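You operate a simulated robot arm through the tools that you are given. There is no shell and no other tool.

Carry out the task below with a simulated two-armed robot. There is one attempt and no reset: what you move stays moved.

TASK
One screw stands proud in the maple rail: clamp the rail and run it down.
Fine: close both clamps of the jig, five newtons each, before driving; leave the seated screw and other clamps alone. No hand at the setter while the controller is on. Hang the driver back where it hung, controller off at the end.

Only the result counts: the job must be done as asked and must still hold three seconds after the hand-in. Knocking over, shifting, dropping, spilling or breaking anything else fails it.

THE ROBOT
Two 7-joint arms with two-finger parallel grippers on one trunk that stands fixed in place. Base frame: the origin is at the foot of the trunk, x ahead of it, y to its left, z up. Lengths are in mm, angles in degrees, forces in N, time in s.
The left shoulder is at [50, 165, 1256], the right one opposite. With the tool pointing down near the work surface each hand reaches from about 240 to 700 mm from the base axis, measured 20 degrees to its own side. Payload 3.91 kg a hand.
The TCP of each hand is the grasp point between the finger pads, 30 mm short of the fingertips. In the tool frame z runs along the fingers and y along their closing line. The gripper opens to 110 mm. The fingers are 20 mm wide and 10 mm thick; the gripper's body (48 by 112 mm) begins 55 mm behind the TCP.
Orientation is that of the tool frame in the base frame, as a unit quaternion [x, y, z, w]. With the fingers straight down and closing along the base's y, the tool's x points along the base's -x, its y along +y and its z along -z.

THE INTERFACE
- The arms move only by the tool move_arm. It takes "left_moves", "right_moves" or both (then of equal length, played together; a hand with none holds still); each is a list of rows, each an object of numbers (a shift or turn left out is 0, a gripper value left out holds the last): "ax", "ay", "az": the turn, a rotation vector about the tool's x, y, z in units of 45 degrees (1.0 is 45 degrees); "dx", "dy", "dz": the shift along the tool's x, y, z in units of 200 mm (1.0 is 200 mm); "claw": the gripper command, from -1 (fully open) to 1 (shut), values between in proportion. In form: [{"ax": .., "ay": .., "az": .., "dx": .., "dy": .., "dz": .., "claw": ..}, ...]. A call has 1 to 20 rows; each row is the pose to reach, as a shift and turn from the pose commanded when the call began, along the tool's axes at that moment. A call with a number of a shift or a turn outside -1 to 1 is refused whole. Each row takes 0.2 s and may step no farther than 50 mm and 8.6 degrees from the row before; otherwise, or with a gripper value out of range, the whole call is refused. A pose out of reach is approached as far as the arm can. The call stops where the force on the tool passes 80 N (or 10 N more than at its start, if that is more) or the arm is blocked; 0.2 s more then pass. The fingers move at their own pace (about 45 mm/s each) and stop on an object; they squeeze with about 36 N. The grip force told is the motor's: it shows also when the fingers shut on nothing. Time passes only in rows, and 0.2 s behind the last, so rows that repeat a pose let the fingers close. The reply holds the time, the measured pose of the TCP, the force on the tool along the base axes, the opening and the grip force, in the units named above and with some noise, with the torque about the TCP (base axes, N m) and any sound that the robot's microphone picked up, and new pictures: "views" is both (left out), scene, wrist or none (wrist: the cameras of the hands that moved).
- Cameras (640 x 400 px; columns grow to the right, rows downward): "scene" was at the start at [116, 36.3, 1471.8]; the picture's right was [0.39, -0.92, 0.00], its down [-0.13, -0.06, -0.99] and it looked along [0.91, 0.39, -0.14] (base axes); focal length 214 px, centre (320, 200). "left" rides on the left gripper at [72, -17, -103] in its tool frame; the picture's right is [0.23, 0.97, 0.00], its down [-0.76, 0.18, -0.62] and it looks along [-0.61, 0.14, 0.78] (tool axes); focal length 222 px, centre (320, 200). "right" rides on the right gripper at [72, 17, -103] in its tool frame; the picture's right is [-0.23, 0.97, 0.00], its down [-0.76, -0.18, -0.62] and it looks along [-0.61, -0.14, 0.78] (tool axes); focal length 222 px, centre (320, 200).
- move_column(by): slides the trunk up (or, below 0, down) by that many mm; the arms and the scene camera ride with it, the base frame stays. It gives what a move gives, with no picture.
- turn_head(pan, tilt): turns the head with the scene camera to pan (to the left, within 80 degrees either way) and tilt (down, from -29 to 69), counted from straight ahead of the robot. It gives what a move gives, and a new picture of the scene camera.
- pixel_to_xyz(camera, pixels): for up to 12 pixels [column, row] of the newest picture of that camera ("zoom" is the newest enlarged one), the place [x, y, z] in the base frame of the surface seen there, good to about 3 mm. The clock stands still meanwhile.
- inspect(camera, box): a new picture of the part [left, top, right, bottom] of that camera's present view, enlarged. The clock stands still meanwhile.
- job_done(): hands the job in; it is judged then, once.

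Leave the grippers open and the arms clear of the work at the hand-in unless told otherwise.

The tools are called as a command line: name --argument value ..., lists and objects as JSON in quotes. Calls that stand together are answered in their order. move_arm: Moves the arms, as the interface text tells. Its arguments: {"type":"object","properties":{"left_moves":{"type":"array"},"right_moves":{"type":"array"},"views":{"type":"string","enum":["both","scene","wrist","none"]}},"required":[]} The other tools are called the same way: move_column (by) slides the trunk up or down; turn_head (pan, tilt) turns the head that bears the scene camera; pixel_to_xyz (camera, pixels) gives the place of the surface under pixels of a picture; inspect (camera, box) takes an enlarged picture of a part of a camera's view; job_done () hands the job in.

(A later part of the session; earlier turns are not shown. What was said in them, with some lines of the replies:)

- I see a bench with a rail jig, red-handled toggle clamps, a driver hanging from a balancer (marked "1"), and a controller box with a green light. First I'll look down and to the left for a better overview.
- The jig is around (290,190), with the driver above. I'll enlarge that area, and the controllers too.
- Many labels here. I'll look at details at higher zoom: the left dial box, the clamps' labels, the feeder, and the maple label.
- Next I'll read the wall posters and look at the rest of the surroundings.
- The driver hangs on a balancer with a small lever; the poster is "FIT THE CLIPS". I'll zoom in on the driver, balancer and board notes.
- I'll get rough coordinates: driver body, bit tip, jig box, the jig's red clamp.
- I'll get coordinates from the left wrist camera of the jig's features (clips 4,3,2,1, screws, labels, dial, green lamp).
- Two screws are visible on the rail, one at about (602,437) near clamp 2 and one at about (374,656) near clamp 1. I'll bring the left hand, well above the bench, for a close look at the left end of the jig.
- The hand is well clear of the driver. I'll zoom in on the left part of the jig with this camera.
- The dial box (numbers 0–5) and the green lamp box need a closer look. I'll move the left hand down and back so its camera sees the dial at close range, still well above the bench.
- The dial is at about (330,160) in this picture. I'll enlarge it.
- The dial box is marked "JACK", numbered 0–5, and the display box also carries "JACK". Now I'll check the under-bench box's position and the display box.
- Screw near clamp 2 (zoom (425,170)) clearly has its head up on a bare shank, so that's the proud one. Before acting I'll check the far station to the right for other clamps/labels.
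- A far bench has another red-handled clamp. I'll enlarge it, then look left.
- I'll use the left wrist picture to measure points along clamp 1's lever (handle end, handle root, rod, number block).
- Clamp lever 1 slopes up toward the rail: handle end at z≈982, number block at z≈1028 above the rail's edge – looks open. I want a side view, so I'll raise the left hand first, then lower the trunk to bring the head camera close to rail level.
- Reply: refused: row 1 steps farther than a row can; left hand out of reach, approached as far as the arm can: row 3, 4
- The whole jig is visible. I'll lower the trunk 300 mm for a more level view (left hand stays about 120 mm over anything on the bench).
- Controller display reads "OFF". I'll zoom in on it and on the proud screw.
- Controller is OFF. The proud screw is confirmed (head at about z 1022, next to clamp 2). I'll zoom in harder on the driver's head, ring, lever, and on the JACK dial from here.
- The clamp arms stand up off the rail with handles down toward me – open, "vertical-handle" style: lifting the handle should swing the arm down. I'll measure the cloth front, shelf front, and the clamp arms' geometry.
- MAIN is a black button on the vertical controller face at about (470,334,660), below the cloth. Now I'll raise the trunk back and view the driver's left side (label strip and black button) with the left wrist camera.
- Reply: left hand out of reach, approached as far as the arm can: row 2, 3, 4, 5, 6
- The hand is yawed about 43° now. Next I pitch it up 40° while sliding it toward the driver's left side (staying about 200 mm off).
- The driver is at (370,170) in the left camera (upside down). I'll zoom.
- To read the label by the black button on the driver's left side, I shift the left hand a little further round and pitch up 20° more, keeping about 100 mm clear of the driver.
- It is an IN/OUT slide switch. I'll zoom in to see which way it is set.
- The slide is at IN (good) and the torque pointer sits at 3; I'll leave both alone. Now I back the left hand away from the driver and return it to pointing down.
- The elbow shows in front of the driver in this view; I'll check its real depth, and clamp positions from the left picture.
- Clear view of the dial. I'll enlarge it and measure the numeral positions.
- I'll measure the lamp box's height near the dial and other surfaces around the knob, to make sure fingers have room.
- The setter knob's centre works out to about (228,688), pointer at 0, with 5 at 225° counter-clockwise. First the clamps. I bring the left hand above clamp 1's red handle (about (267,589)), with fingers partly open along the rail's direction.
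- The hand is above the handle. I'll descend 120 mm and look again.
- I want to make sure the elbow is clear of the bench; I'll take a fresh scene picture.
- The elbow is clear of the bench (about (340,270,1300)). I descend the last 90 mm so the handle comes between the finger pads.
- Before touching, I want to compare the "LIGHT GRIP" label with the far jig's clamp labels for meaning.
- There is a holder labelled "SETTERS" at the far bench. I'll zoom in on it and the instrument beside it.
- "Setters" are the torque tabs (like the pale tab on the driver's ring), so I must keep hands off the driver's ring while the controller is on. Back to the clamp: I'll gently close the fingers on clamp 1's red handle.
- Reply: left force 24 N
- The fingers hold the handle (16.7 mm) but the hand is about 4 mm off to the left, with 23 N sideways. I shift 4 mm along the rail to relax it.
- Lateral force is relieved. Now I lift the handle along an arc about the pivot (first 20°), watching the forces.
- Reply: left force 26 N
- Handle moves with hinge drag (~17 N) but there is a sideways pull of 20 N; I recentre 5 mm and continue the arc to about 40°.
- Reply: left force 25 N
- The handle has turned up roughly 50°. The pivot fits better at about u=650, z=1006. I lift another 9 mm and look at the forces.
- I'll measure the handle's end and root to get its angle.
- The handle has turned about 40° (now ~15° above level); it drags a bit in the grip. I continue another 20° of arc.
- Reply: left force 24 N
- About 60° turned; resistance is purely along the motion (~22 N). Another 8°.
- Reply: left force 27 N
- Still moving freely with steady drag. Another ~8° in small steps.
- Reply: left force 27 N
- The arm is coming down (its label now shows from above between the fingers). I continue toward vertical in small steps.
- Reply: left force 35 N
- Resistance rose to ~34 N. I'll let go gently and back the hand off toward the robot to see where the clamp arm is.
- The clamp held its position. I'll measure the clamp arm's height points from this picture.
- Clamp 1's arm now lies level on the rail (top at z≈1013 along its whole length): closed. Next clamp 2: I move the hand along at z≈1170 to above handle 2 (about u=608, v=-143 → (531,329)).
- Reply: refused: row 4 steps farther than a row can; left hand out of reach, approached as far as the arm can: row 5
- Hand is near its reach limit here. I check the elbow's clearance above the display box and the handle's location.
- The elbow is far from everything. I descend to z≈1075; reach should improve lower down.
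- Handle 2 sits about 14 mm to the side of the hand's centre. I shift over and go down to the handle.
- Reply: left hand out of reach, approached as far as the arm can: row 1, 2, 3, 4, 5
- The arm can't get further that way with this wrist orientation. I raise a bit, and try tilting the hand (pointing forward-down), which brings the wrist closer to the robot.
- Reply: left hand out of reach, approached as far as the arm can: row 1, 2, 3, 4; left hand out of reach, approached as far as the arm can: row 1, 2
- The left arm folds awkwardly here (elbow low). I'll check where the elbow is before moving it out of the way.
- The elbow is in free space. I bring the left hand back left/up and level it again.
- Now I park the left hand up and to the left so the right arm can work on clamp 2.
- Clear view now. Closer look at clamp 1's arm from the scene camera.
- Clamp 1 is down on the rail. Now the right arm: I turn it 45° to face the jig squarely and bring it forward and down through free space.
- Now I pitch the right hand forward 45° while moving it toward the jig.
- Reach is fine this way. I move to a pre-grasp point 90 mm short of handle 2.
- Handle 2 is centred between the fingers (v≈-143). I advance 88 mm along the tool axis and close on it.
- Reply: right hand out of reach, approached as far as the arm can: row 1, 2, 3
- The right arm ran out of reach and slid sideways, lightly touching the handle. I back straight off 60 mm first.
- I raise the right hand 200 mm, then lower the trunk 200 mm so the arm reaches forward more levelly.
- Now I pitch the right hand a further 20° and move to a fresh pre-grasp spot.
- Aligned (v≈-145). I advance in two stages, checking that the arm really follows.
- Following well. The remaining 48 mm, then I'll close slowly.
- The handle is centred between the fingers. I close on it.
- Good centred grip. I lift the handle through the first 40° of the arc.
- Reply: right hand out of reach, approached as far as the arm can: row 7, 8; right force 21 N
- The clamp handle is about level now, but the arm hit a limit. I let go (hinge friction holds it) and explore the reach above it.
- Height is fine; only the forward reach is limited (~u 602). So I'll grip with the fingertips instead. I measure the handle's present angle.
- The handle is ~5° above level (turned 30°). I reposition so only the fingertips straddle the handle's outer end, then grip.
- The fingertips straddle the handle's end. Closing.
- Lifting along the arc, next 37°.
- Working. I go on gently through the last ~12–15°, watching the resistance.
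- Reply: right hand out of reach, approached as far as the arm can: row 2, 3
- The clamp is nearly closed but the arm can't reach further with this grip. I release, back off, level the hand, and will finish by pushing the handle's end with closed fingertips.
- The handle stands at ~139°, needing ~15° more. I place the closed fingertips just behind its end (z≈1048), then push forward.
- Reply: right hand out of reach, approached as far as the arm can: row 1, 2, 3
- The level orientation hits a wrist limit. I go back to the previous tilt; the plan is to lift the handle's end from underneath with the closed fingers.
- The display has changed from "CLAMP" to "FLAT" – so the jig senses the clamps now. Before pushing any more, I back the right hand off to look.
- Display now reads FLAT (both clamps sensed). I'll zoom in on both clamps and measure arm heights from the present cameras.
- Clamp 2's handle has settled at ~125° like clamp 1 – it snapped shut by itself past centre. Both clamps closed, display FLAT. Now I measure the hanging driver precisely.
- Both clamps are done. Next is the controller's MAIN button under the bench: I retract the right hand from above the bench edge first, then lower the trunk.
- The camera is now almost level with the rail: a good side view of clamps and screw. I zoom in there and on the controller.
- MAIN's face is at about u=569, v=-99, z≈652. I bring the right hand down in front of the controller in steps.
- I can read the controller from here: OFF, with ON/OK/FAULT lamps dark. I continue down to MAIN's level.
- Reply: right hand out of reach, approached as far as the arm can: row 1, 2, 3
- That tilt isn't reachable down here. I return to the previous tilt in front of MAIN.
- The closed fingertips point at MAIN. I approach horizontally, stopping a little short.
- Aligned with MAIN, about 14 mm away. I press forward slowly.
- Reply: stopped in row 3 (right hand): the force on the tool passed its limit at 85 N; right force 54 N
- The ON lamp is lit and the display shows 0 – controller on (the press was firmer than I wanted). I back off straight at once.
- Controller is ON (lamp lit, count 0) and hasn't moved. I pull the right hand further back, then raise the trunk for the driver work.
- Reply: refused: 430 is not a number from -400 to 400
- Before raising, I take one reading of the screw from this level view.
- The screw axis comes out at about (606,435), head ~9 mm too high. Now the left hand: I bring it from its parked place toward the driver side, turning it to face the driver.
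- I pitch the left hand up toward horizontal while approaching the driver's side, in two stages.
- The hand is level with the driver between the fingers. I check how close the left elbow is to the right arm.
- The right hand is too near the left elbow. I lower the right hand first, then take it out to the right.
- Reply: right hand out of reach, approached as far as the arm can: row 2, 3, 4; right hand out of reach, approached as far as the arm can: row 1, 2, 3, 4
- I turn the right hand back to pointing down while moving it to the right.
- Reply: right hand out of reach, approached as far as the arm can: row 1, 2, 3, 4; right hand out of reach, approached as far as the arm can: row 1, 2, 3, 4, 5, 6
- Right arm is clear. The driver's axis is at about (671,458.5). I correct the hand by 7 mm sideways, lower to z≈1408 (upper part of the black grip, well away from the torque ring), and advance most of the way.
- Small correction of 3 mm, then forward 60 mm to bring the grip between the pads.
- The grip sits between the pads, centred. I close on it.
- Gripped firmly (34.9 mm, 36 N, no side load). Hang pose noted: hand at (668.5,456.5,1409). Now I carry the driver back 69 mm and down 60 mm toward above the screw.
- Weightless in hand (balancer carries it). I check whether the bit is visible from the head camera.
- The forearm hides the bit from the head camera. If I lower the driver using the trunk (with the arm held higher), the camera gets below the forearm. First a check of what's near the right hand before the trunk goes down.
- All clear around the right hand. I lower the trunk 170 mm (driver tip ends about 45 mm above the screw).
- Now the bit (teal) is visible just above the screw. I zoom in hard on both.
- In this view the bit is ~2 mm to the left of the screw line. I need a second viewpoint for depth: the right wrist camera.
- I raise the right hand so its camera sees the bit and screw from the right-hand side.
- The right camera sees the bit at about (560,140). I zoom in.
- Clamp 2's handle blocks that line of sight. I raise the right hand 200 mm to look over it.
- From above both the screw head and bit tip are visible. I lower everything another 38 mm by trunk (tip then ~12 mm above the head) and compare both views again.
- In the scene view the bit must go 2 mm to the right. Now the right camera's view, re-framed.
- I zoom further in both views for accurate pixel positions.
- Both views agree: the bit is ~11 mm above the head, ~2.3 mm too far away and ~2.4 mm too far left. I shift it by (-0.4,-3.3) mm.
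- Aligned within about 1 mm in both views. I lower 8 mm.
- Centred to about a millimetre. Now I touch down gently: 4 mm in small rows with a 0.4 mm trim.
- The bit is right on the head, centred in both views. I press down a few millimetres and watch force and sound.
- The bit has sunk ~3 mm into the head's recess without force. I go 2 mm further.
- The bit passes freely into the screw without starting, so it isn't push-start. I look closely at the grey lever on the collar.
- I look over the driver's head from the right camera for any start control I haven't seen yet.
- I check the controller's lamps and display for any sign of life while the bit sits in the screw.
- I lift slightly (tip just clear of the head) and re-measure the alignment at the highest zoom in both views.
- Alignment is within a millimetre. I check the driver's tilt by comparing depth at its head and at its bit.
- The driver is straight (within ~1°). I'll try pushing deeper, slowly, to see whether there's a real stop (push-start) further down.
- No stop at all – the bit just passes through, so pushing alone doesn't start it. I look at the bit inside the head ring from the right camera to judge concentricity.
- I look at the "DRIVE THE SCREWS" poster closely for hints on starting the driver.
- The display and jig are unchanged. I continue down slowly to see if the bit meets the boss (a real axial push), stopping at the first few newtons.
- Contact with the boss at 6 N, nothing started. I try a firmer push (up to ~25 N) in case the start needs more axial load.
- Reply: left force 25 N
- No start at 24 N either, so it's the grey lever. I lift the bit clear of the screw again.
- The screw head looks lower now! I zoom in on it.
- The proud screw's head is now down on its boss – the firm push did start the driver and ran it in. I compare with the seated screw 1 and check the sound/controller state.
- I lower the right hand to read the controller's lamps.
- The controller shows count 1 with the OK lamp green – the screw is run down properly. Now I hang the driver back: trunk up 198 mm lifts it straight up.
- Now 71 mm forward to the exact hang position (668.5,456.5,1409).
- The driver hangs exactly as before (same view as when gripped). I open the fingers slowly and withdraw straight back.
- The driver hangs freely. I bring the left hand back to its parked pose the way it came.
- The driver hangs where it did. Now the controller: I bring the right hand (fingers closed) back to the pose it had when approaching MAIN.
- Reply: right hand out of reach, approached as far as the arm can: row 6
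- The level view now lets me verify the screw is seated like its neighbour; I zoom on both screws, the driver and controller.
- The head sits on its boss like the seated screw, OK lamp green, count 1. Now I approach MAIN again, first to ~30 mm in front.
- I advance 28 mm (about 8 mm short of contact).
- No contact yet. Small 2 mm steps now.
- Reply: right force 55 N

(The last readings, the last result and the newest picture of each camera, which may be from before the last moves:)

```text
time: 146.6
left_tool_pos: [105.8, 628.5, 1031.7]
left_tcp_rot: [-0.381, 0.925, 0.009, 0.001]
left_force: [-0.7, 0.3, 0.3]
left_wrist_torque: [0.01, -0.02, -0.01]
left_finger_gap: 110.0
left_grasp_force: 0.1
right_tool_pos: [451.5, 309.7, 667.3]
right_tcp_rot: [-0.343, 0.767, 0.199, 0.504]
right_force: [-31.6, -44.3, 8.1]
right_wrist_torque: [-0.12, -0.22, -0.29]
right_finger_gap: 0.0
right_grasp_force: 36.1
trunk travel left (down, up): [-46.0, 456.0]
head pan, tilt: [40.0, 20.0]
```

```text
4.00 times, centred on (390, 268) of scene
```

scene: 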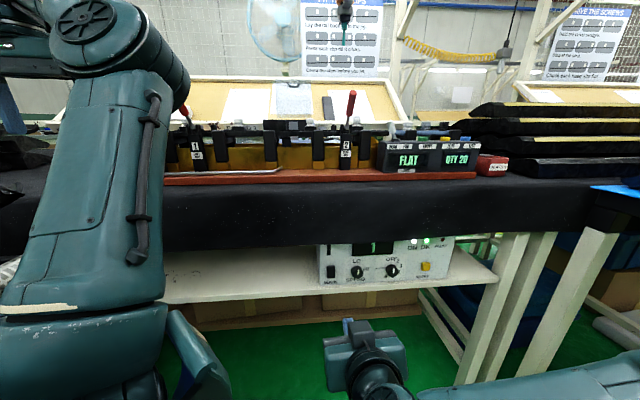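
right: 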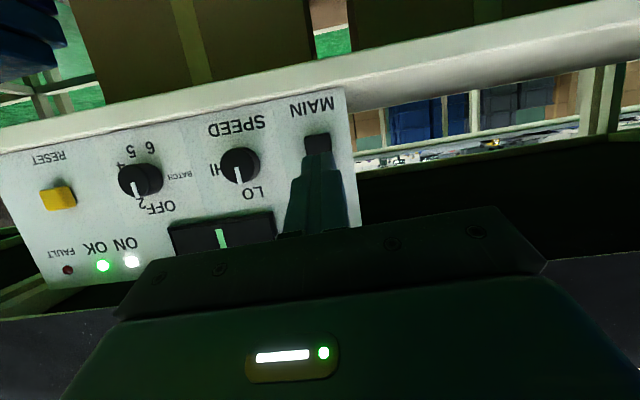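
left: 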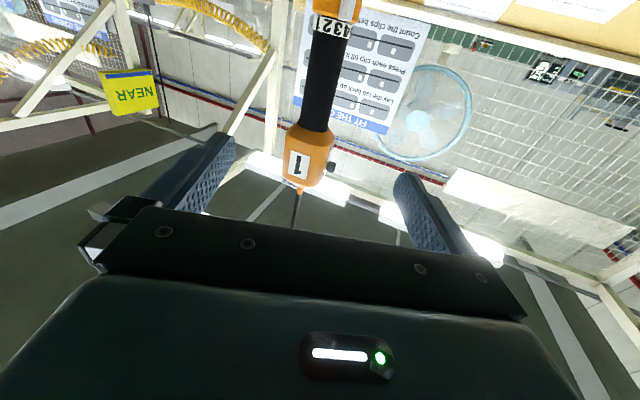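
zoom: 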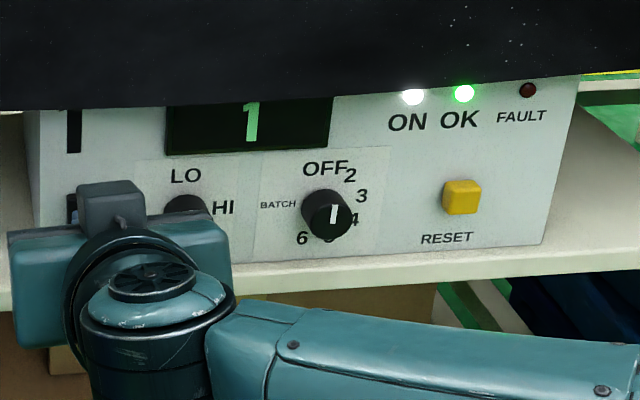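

54 N but still ON; last time it switched at a slightly firmer push. One more millimetre.

move_arm --right_moves '[{"dx": -0.0019, "dz": 0.0047}]' --views "none"

inspect --camera "scene" --box '[310, 235, 470, 300]'

```text
time: 147.0
left_tool_pos: [105.6, 627.6, 1033.5]
left_tcp_rot: [-0.382, 0.924, 0.009, 0.001]
left_force: [-0.5, 0.3, -0.1]
left_wrist_torque: [0.0, 0.0, -0.01]
left_finger_gap: 109.9
left_grasp_force: 0.0
right_tool_pos: [453.1, 310.4, 666.8]
right_tcp_rot: [-0.344, 0.767, 0.2, 0.503]
right_force: [-39.9, -59.1, 7.7]
right_wrist_torque: [-0.18, -0.2, -0.42]
right_finger_gap: 0.0
right_grasp_force: 36.4
trunk travel left (down, up): [-46.0, 456.0]
head pan, tilt: [40.0, 20.0]
```

```text
4.00 times, centred on (390, 268) of scene
```

zoom: 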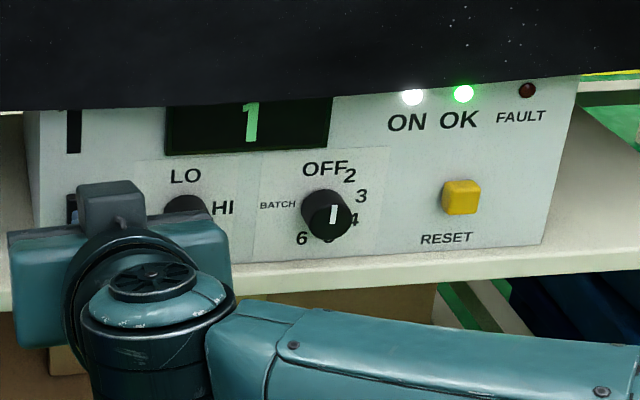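

71 N with no change: it must be a rocker – top half switches on, bottom half off. I back off and go for its lower half.

move_arm --right_moves '[{"dx": 0.008, "dz": -0.02}, {"dx": 0.03, "dz": -0.075}]' --views "wrist"

inspect --camera "right" --box '[270, 110, 370, 180]'

inspect --camera "scene" --box '[315, 250, 355, 290]'

```text
time: 147.6
left_tool_pos: [106.7, 630.4, 1030.2]
left_tcp_rot: [-0.382, 0.924, 0.008, -0.001]
left_force: [-0.2, -0.2, -0.9]
left_wrist_torque: [-0.04, 0.0, -0.01]
left_finger_gap: 110.0
left_grasp_force: 0.1
right_tool_pos: [442.5, 302.0, 668.8]
right_tcp_rot: [-0.342, 0.767, 0.198, 0.506]
right_force: [0.2, 0.1, 0.0]
right_wrist_torque: [-0.02, -0.01, -0.01]
right_finger_gap: 0.0
right_grasp_force: 36.3
trunk travel left (down, up): [-46.0, 456.0]
head pan, tilt: [40.0, 20.0]
```

right: 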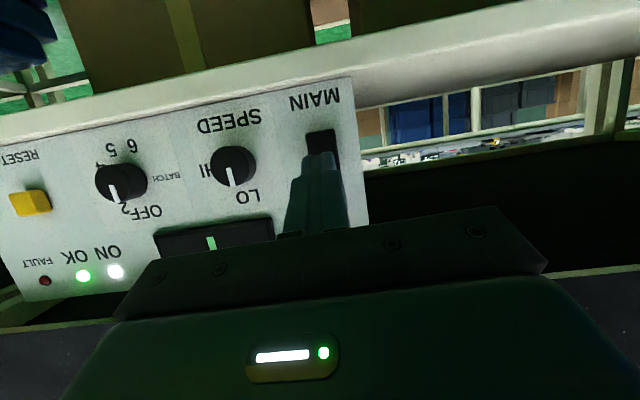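

```text
5.71 times, centred on (320, 145) of right
```

zoom: 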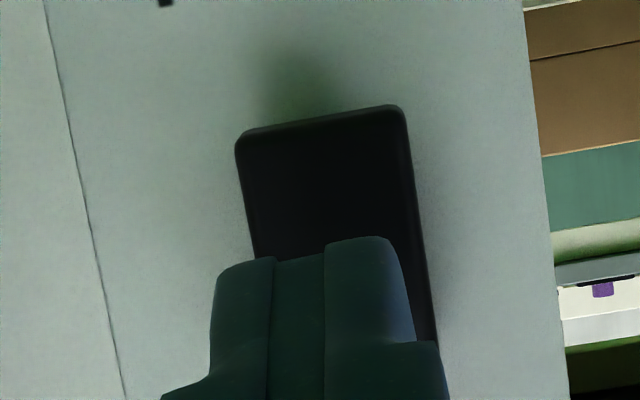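

```text
10.00 times, centred on (335, 270) of scene
```

zoom: 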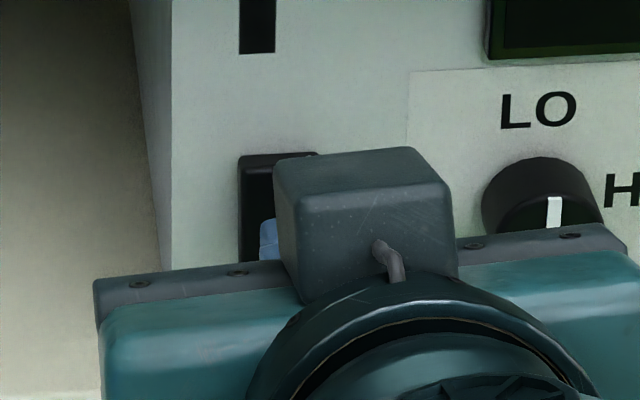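

I lower 13 mm so the fingertip faces the rocker's lower half, and approach in small steps.

move_arm --right_moves '[{"dx": 0.059, "dy": 0.003, "dz": 0.027}, {"dx": 0.0514, "dy": 0.003, "dz": 0.0455}]' --views "wrist"

inspect --camera "right" --box '[270, 110, 370, 180]'

```text
time: 148.2
left_tool_pos: [107.6, 630.9, 1029.4]
left_tcp_rot: [-0.382, 0.924, 0.008, -0.001]
left_force: [0.4, 0.1, 0.0]
left_wrist_torque: [0.0, -0.01, -0.03]
left_finger_gap: 110.4
left_grasp_force: 0.1
right_tool_pos: [447.1, 305.1, 655.9]
right_tcp_rot: [-0.342, 0.767, 0.198, 0.505]
right_force: [0.5, -0.7, -0.2]
right_wrist_torque: [0.0, 0.02, -0.01]
right_finger_gap: 0.1
right_grasp_force: 36.2
trunk travel left (down, up): [-46.0, 456.0]
head pan, tilt: [40.0, 20.0]
```

right: 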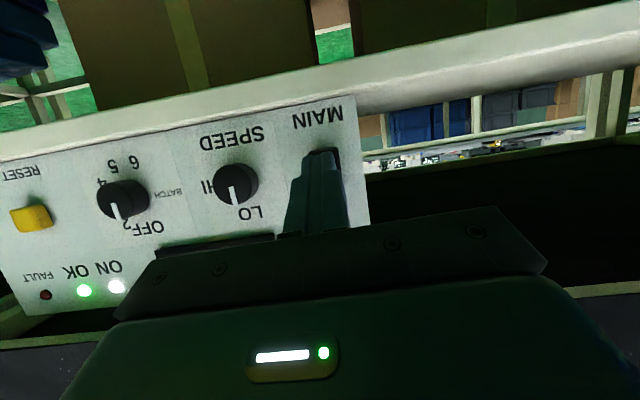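

```text
5.71 times, centred on (320, 145) of right
```

zoom: 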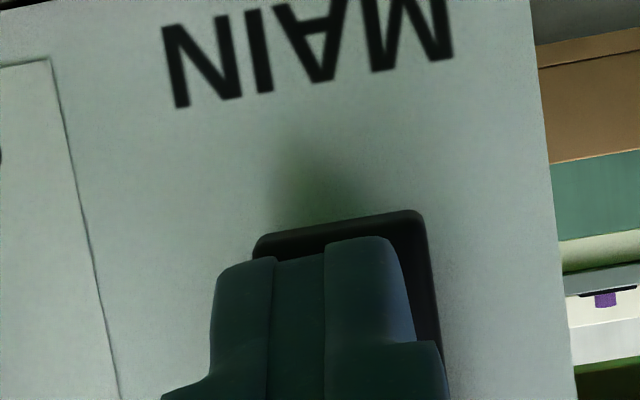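

move_arm --right_moves '[{"dx": 0.037, "dy": 0.002, "dz": 0.017}, {"dx": 0.0294, "dy": 0.002, "dz": 0.0355}]' --views "none"

move_arm --right_moves '[{"dx": -0.0038, "dz": 0.0093}, {"dx": -0.0057, "dz": 0.014}]' --views "none"

inspect --camera "scene" --box '[310, 235, 470, 300]'

```text
time: 148.8
left_tool_pos: [107.0, 629.9, 1030.3]
left_tcp_rot: [-0.382, 0.924, 0.008, -0.001]
left_force: [-0.4, 0.1, 0.1]
left_wrist_torque: [-0.01, 0.03, -0.01]
left_finger_gap: 110.1
left_grasp_force: 0.1
right_tool_pos: [448.9, 307.0, 645.6]
right_tcp_rot: [-0.343, 0.767, 0.198, 0.504]
right_force: [-0.7, -1.3, 0.4]
right_wrist_torque: [0.05, 0.01, -0.03]
right_finger_gap: 0.4
right_grasp_force: 36.1
trunk travel left (down, up): [-46.0, 456.0]
head pan, tilt: [40.0, 20.0]
```

```text
time: 149.4
left_tool_pos: [106.5, 628.8, 1030.2]
left_tcp_rot: [-0.381, 0.924, 0.008, -0.001]
left_force: [1.0, 0.3, 1.1]
left_wrist_torque: [-0.03, 0.01, 0.01]
left_finger_gap: 110.3
left_grasp_force: 0.1
right_tool_pos: [451.9, 308.7, 645.9]
right_tcp_rot: [-0.342, 0.768, 0.198, 0.505]
right_force: [-10.7, -15.2, 2.5]
right_wrist_torque: [-0.14, -0.16, -0.17]
right_finger_gap: 0.1
right_grasp_force: 36.1
trunk travel left (down, up): [-46.0, 456.0]
head pan, tilt: [40.0, 20.0]
```

```text
4.00 times, centred on (390, 268) of scene
```

zoom: 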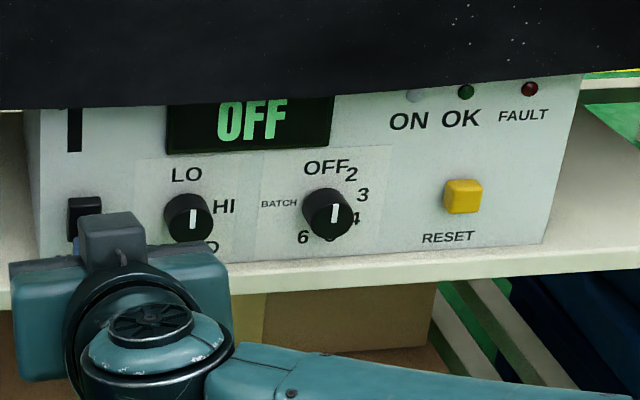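

The display reads OFF and the lamps are dark: controller off. I back the hand straight away.

move_arm --right_moves '[{"dx": 0.015, "dz": -0.037}, {"dx": 0.08, "dz": -0.19}, {"dx": 0.16, "dz": -0.39}, {"dx": 0.22, "dz": -0.54}]' --views "both"

inspect --camera "scene" --box '[310, 225, 470, 305]'

inspect --camera "scene" --box '[160, 85, 480, 195]'

```text
time: 150.4
left_tool_pos: [106.8, 630.6, 1030.4]
left_tcp_rot: [-0.382, 0.924, 0.008, 0.0]
left_force: [0.5, 0.7, -0.1]
left_wrist_torque: [-0.02, 0.0, -0.04]
left_finger_gap: 110.0
left_grasp_force: 0.2
right_tool_pos: [372.0, 226.1, 652.0]
right_tcp_rot: [-0.343, 0.767, 0.199, 0.505]
right_force: [0.3, -0.8, -0.8]
right_wrist_torque: [0.02, -0.02, 0.03]
right_finger_gap: 0.0
right_grasp_force: 35.9
trunk travel left (down, up): [-46.0, 456.0]
head pan, tilt: [40.0, 20.0]
```

scene: 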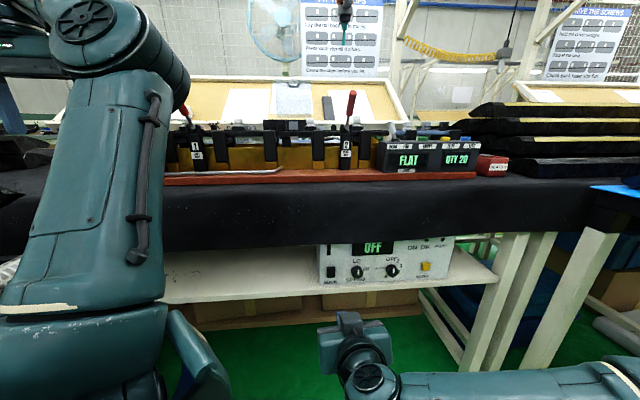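
right: 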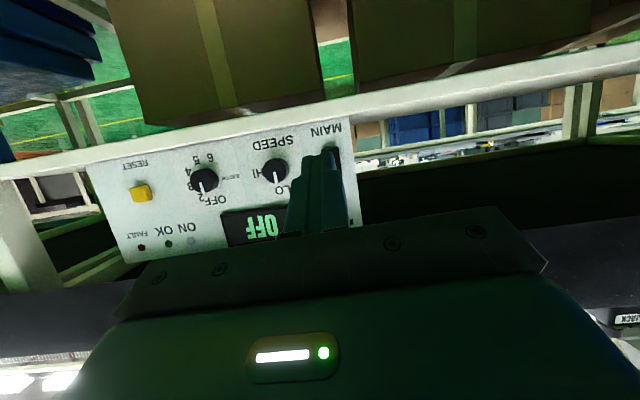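

```text
4.00 times, centred on (390, 265) of scene
```

zoom: 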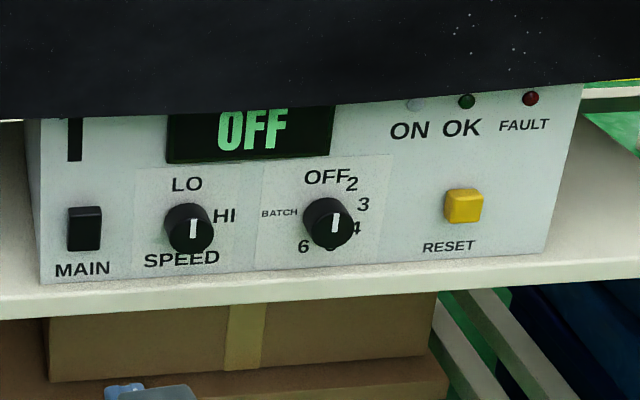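

```text
2.00 times, centred on (320, 140) of scene
```

zoom: 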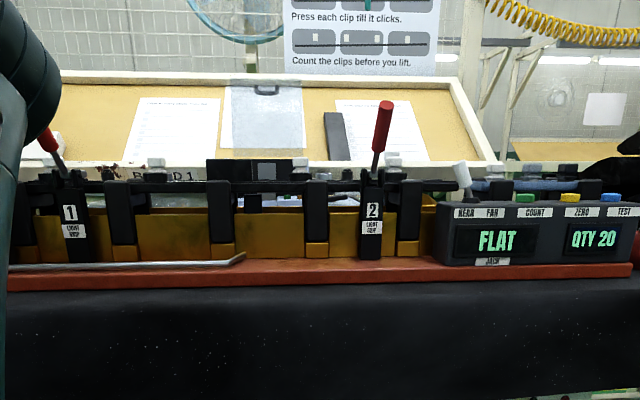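

Everything reads as wanted: controller OFF, clamps closed, FLAT. I open the right gripper in free space, raise the trunk, and clear the arms.

move_arm --right_moves '[{"dx": 0.03, "dz": -0.08, "claw": 0.3}, {"dx": 0.06, "dz": -0.15, "claw": -0.3}, {"dx": 0.06, "dz": -0.15, "claw": -1.0}, {"dx": 0.06, "dz": -0.15, "claw": -1.0}]' --views "none"

move_column --by 400

turn_head --pan 40 --tilt 20

```text
time: 151.4
left_tool_pos: [107.2, 630.5, 1029.9]
left_tcp_rot: [-0.382, 0.924, 0.008, -0.002]
left_force: [-0.4, 0.3, 0.1]
left_wrist_torque: [-0.02, -0.04, 0.03]
left_finger_gap: 109.9
left_grasp_force: 0.0
right_tool_pos: [349.9, 201.0, 652.5]
right_tcp_rot: [-0.343, 0.767, 0.198, 0.505]
right_force: [-0.2, 0.1, 0.6]
right_wrist_torque: [-0.01, -0.04, -0.02]
right_finger_gap: 84.1
right_grasp_force: 0.0
trunk travel left (down, up): [-46.0, 456.0]
head pan, tilt: [40.0, 20.0]
```

```text
time: 155.3
left_tool_pos: [108.3, 630.6, 1430.2]
left_tcp_rot: [-0.382, 0.924, 0.008, -0.001]
left_force: [-0.5, 0.1, 0.2]
left_wrist_torque: [-0.01, 0.02, 0.04]
left_finger_gap: 110.0
left_grasp_force: 0.0
right_tool_pos: [350.6, 200.3, 1051.9]
right_tcp_rot: [-0.343, 0.767, 0.199, 0.504]
right_force: [-0.4, 0.9, 0.6]
right_wrist_torque: [0.02, -0.01, 0.01]
right_finger_gap: 110.3
right_grasp_force: 0.1
trunk travel left (down, up): [-446.0, 56.0]
head pan, tilt: [40.0, 20.0]
```

```text
time: 155.9
left_tool_pos: [108.1, 630.1, 1429.9]
left_tcp_rot: [-0.382, 0.924, 0.008, -0.001]
left_force: [-0.2, -0.4, 0.2]
left_wrist_torque: [0.02, -0.02, -0.01]
left_finger_gap: 110.2
left_grasp_force: 0.1
right_tool_pos: [350.2, 200.9, 1051.8]
right_tcp_rot: [-0.343, 0.767, 0.199, 0.504]
right_force: [0.0, -0.1, -0.1]
right_wrist_torque: [0.0, -0.02, -0.03]
right_finger_gap: 109.7
right_grasp_force: 0.0
trunk travel left (down, up): [-446.0, 56.0]
head pan, tilt: [40.0, 20.0]
```

scene: 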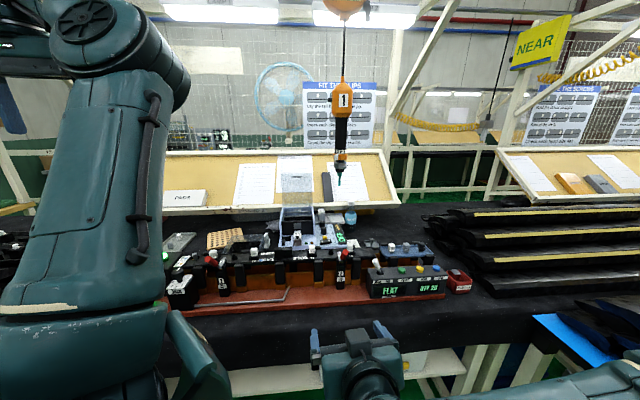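

I move the right hand further back to the right, then do a final visual check of the work.

move_arm --right_moves '[{"dx": 0.033, "dy": -0.105, "dz": -0.144}, {"dx": 0.065, "dy": -0.21, "dz": -0.288}, {"dx": 0.098, "dy": -0.316, "dz": -0.432}]' --views "scene"

inspect --camera "scene" --box '[160, 210, 320, 310]'

inspect --camera "scene" --box '[310, 210, 470, 310]'

inspect --camera "scene" --box '[300, 60, 380, 200]'

```text
time: 156.7
left_tool_pos: [108.9, 626.6, 1432.5]
left_tcp_rot: [-0.383, 0.924, 0.01, -0.001]
left_force: [0.5, -0.2, 0.6]
left_wrist_torque: [0.07, 0.05, -0.01]
left_finger_gap: 110.0
left_grasp_force: 0.1
right_tool_pos: [360.4, 128.2, 1076.3]
right_tcp_rot: [-0.339, 0.78, 0.206, 0.484]
right_force: [0.0, -1.1, 0.1]
right_wrist_torque: [0.06, -0.01, 0.01]
right_finger_gap: 110.1
right_grasp_force: 0.1
right hand out of reach, approached as far as the arm can: row 2, 3
trunk travel left (down, up): [-446.0, 56.0]
head pan, tilt: [40.0, 20.0]
```

scene: 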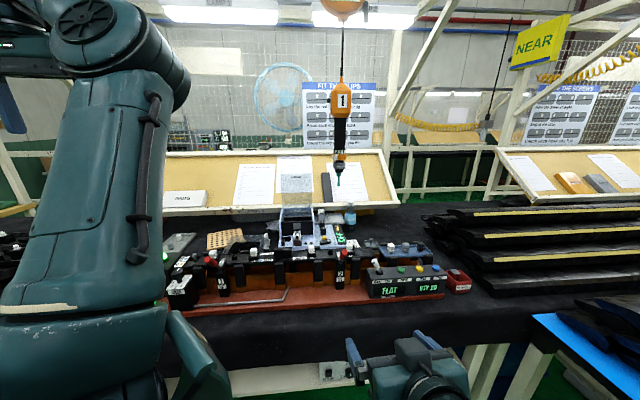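

```text
4.00 times, centred on (240, 260) of scene
```

zoom: 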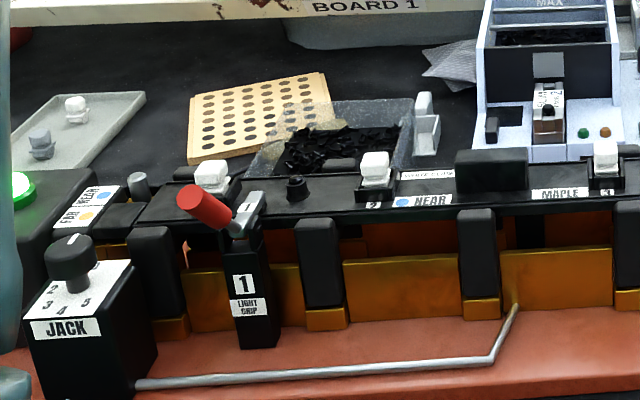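

```text
4.00 times, centred on (390, 260) of scene
```

zoom: 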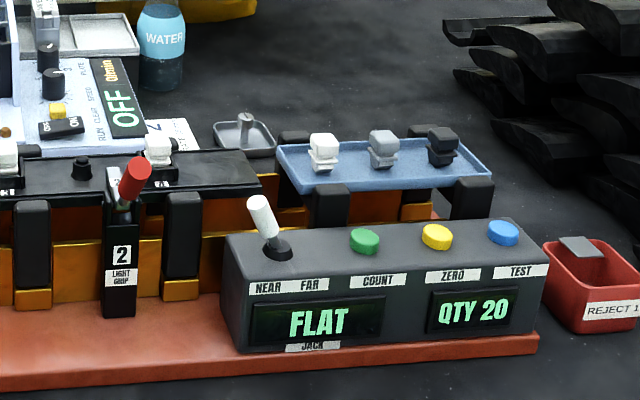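

```text
2.86 times, centred on (340, 130) of scene
```

zoom: 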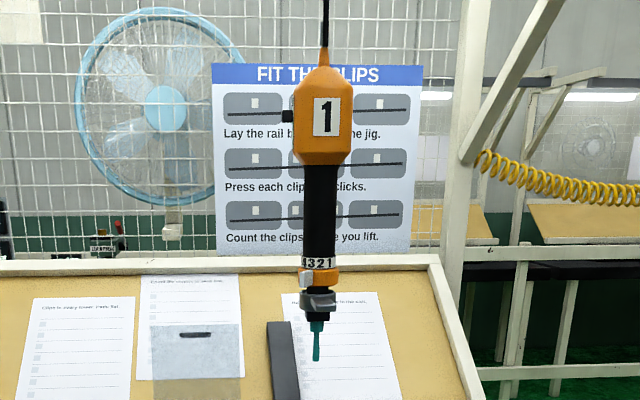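

Final state: screw head seated, both clamps closed, seated screw and other items untouched. The driver hangs back in place, the controller is off, both grippers are open and the arms are clear. I hand the job in.

job_done

```text
The job is handed in.
```

The proud screw in the maple rail is down on its boss. The controller counted it as 1 with the OK lamp green before I switched it off. The job is handed in; I have no verdict back yet.

- **Clamps:** Both clamps of the jig were closed before driving. I couldn't measure five newtons at either clamp. Clamp 2 settled shut by itself past centre and clamp 1 sits at the same angle. The jig display changed from CLAMP to FLAT. I left the JACK dial at 0, because nothing tied it to clamp force.
- **Screw:** Seen from the side, its head sits within a few tenths of a millimetre of how the already seated screw sits.
- **Driving:** The bit slid through the screw head without starting. I then pushed down to about 24 N on the boss, and that is when the driver ran.
- **Controller:** It is off. The MAIN switch is a rocker; I pressed the wrong half hard (85 N switching on, 71 N on my first try at switching off) before finding that the lower half turns it off. The unit did not shift.
- **Setter:** I took this to be the pale tab on the driver's torque ring. I held the driver high on its grip, clear of it, while the controller was on.
- **Driver:** It hangs back where it hung, within a few millimetres by the camera.

I did not touch the seated screw or any other clamps. Both clamps stay closed, as you didn't ask for them to be opened.
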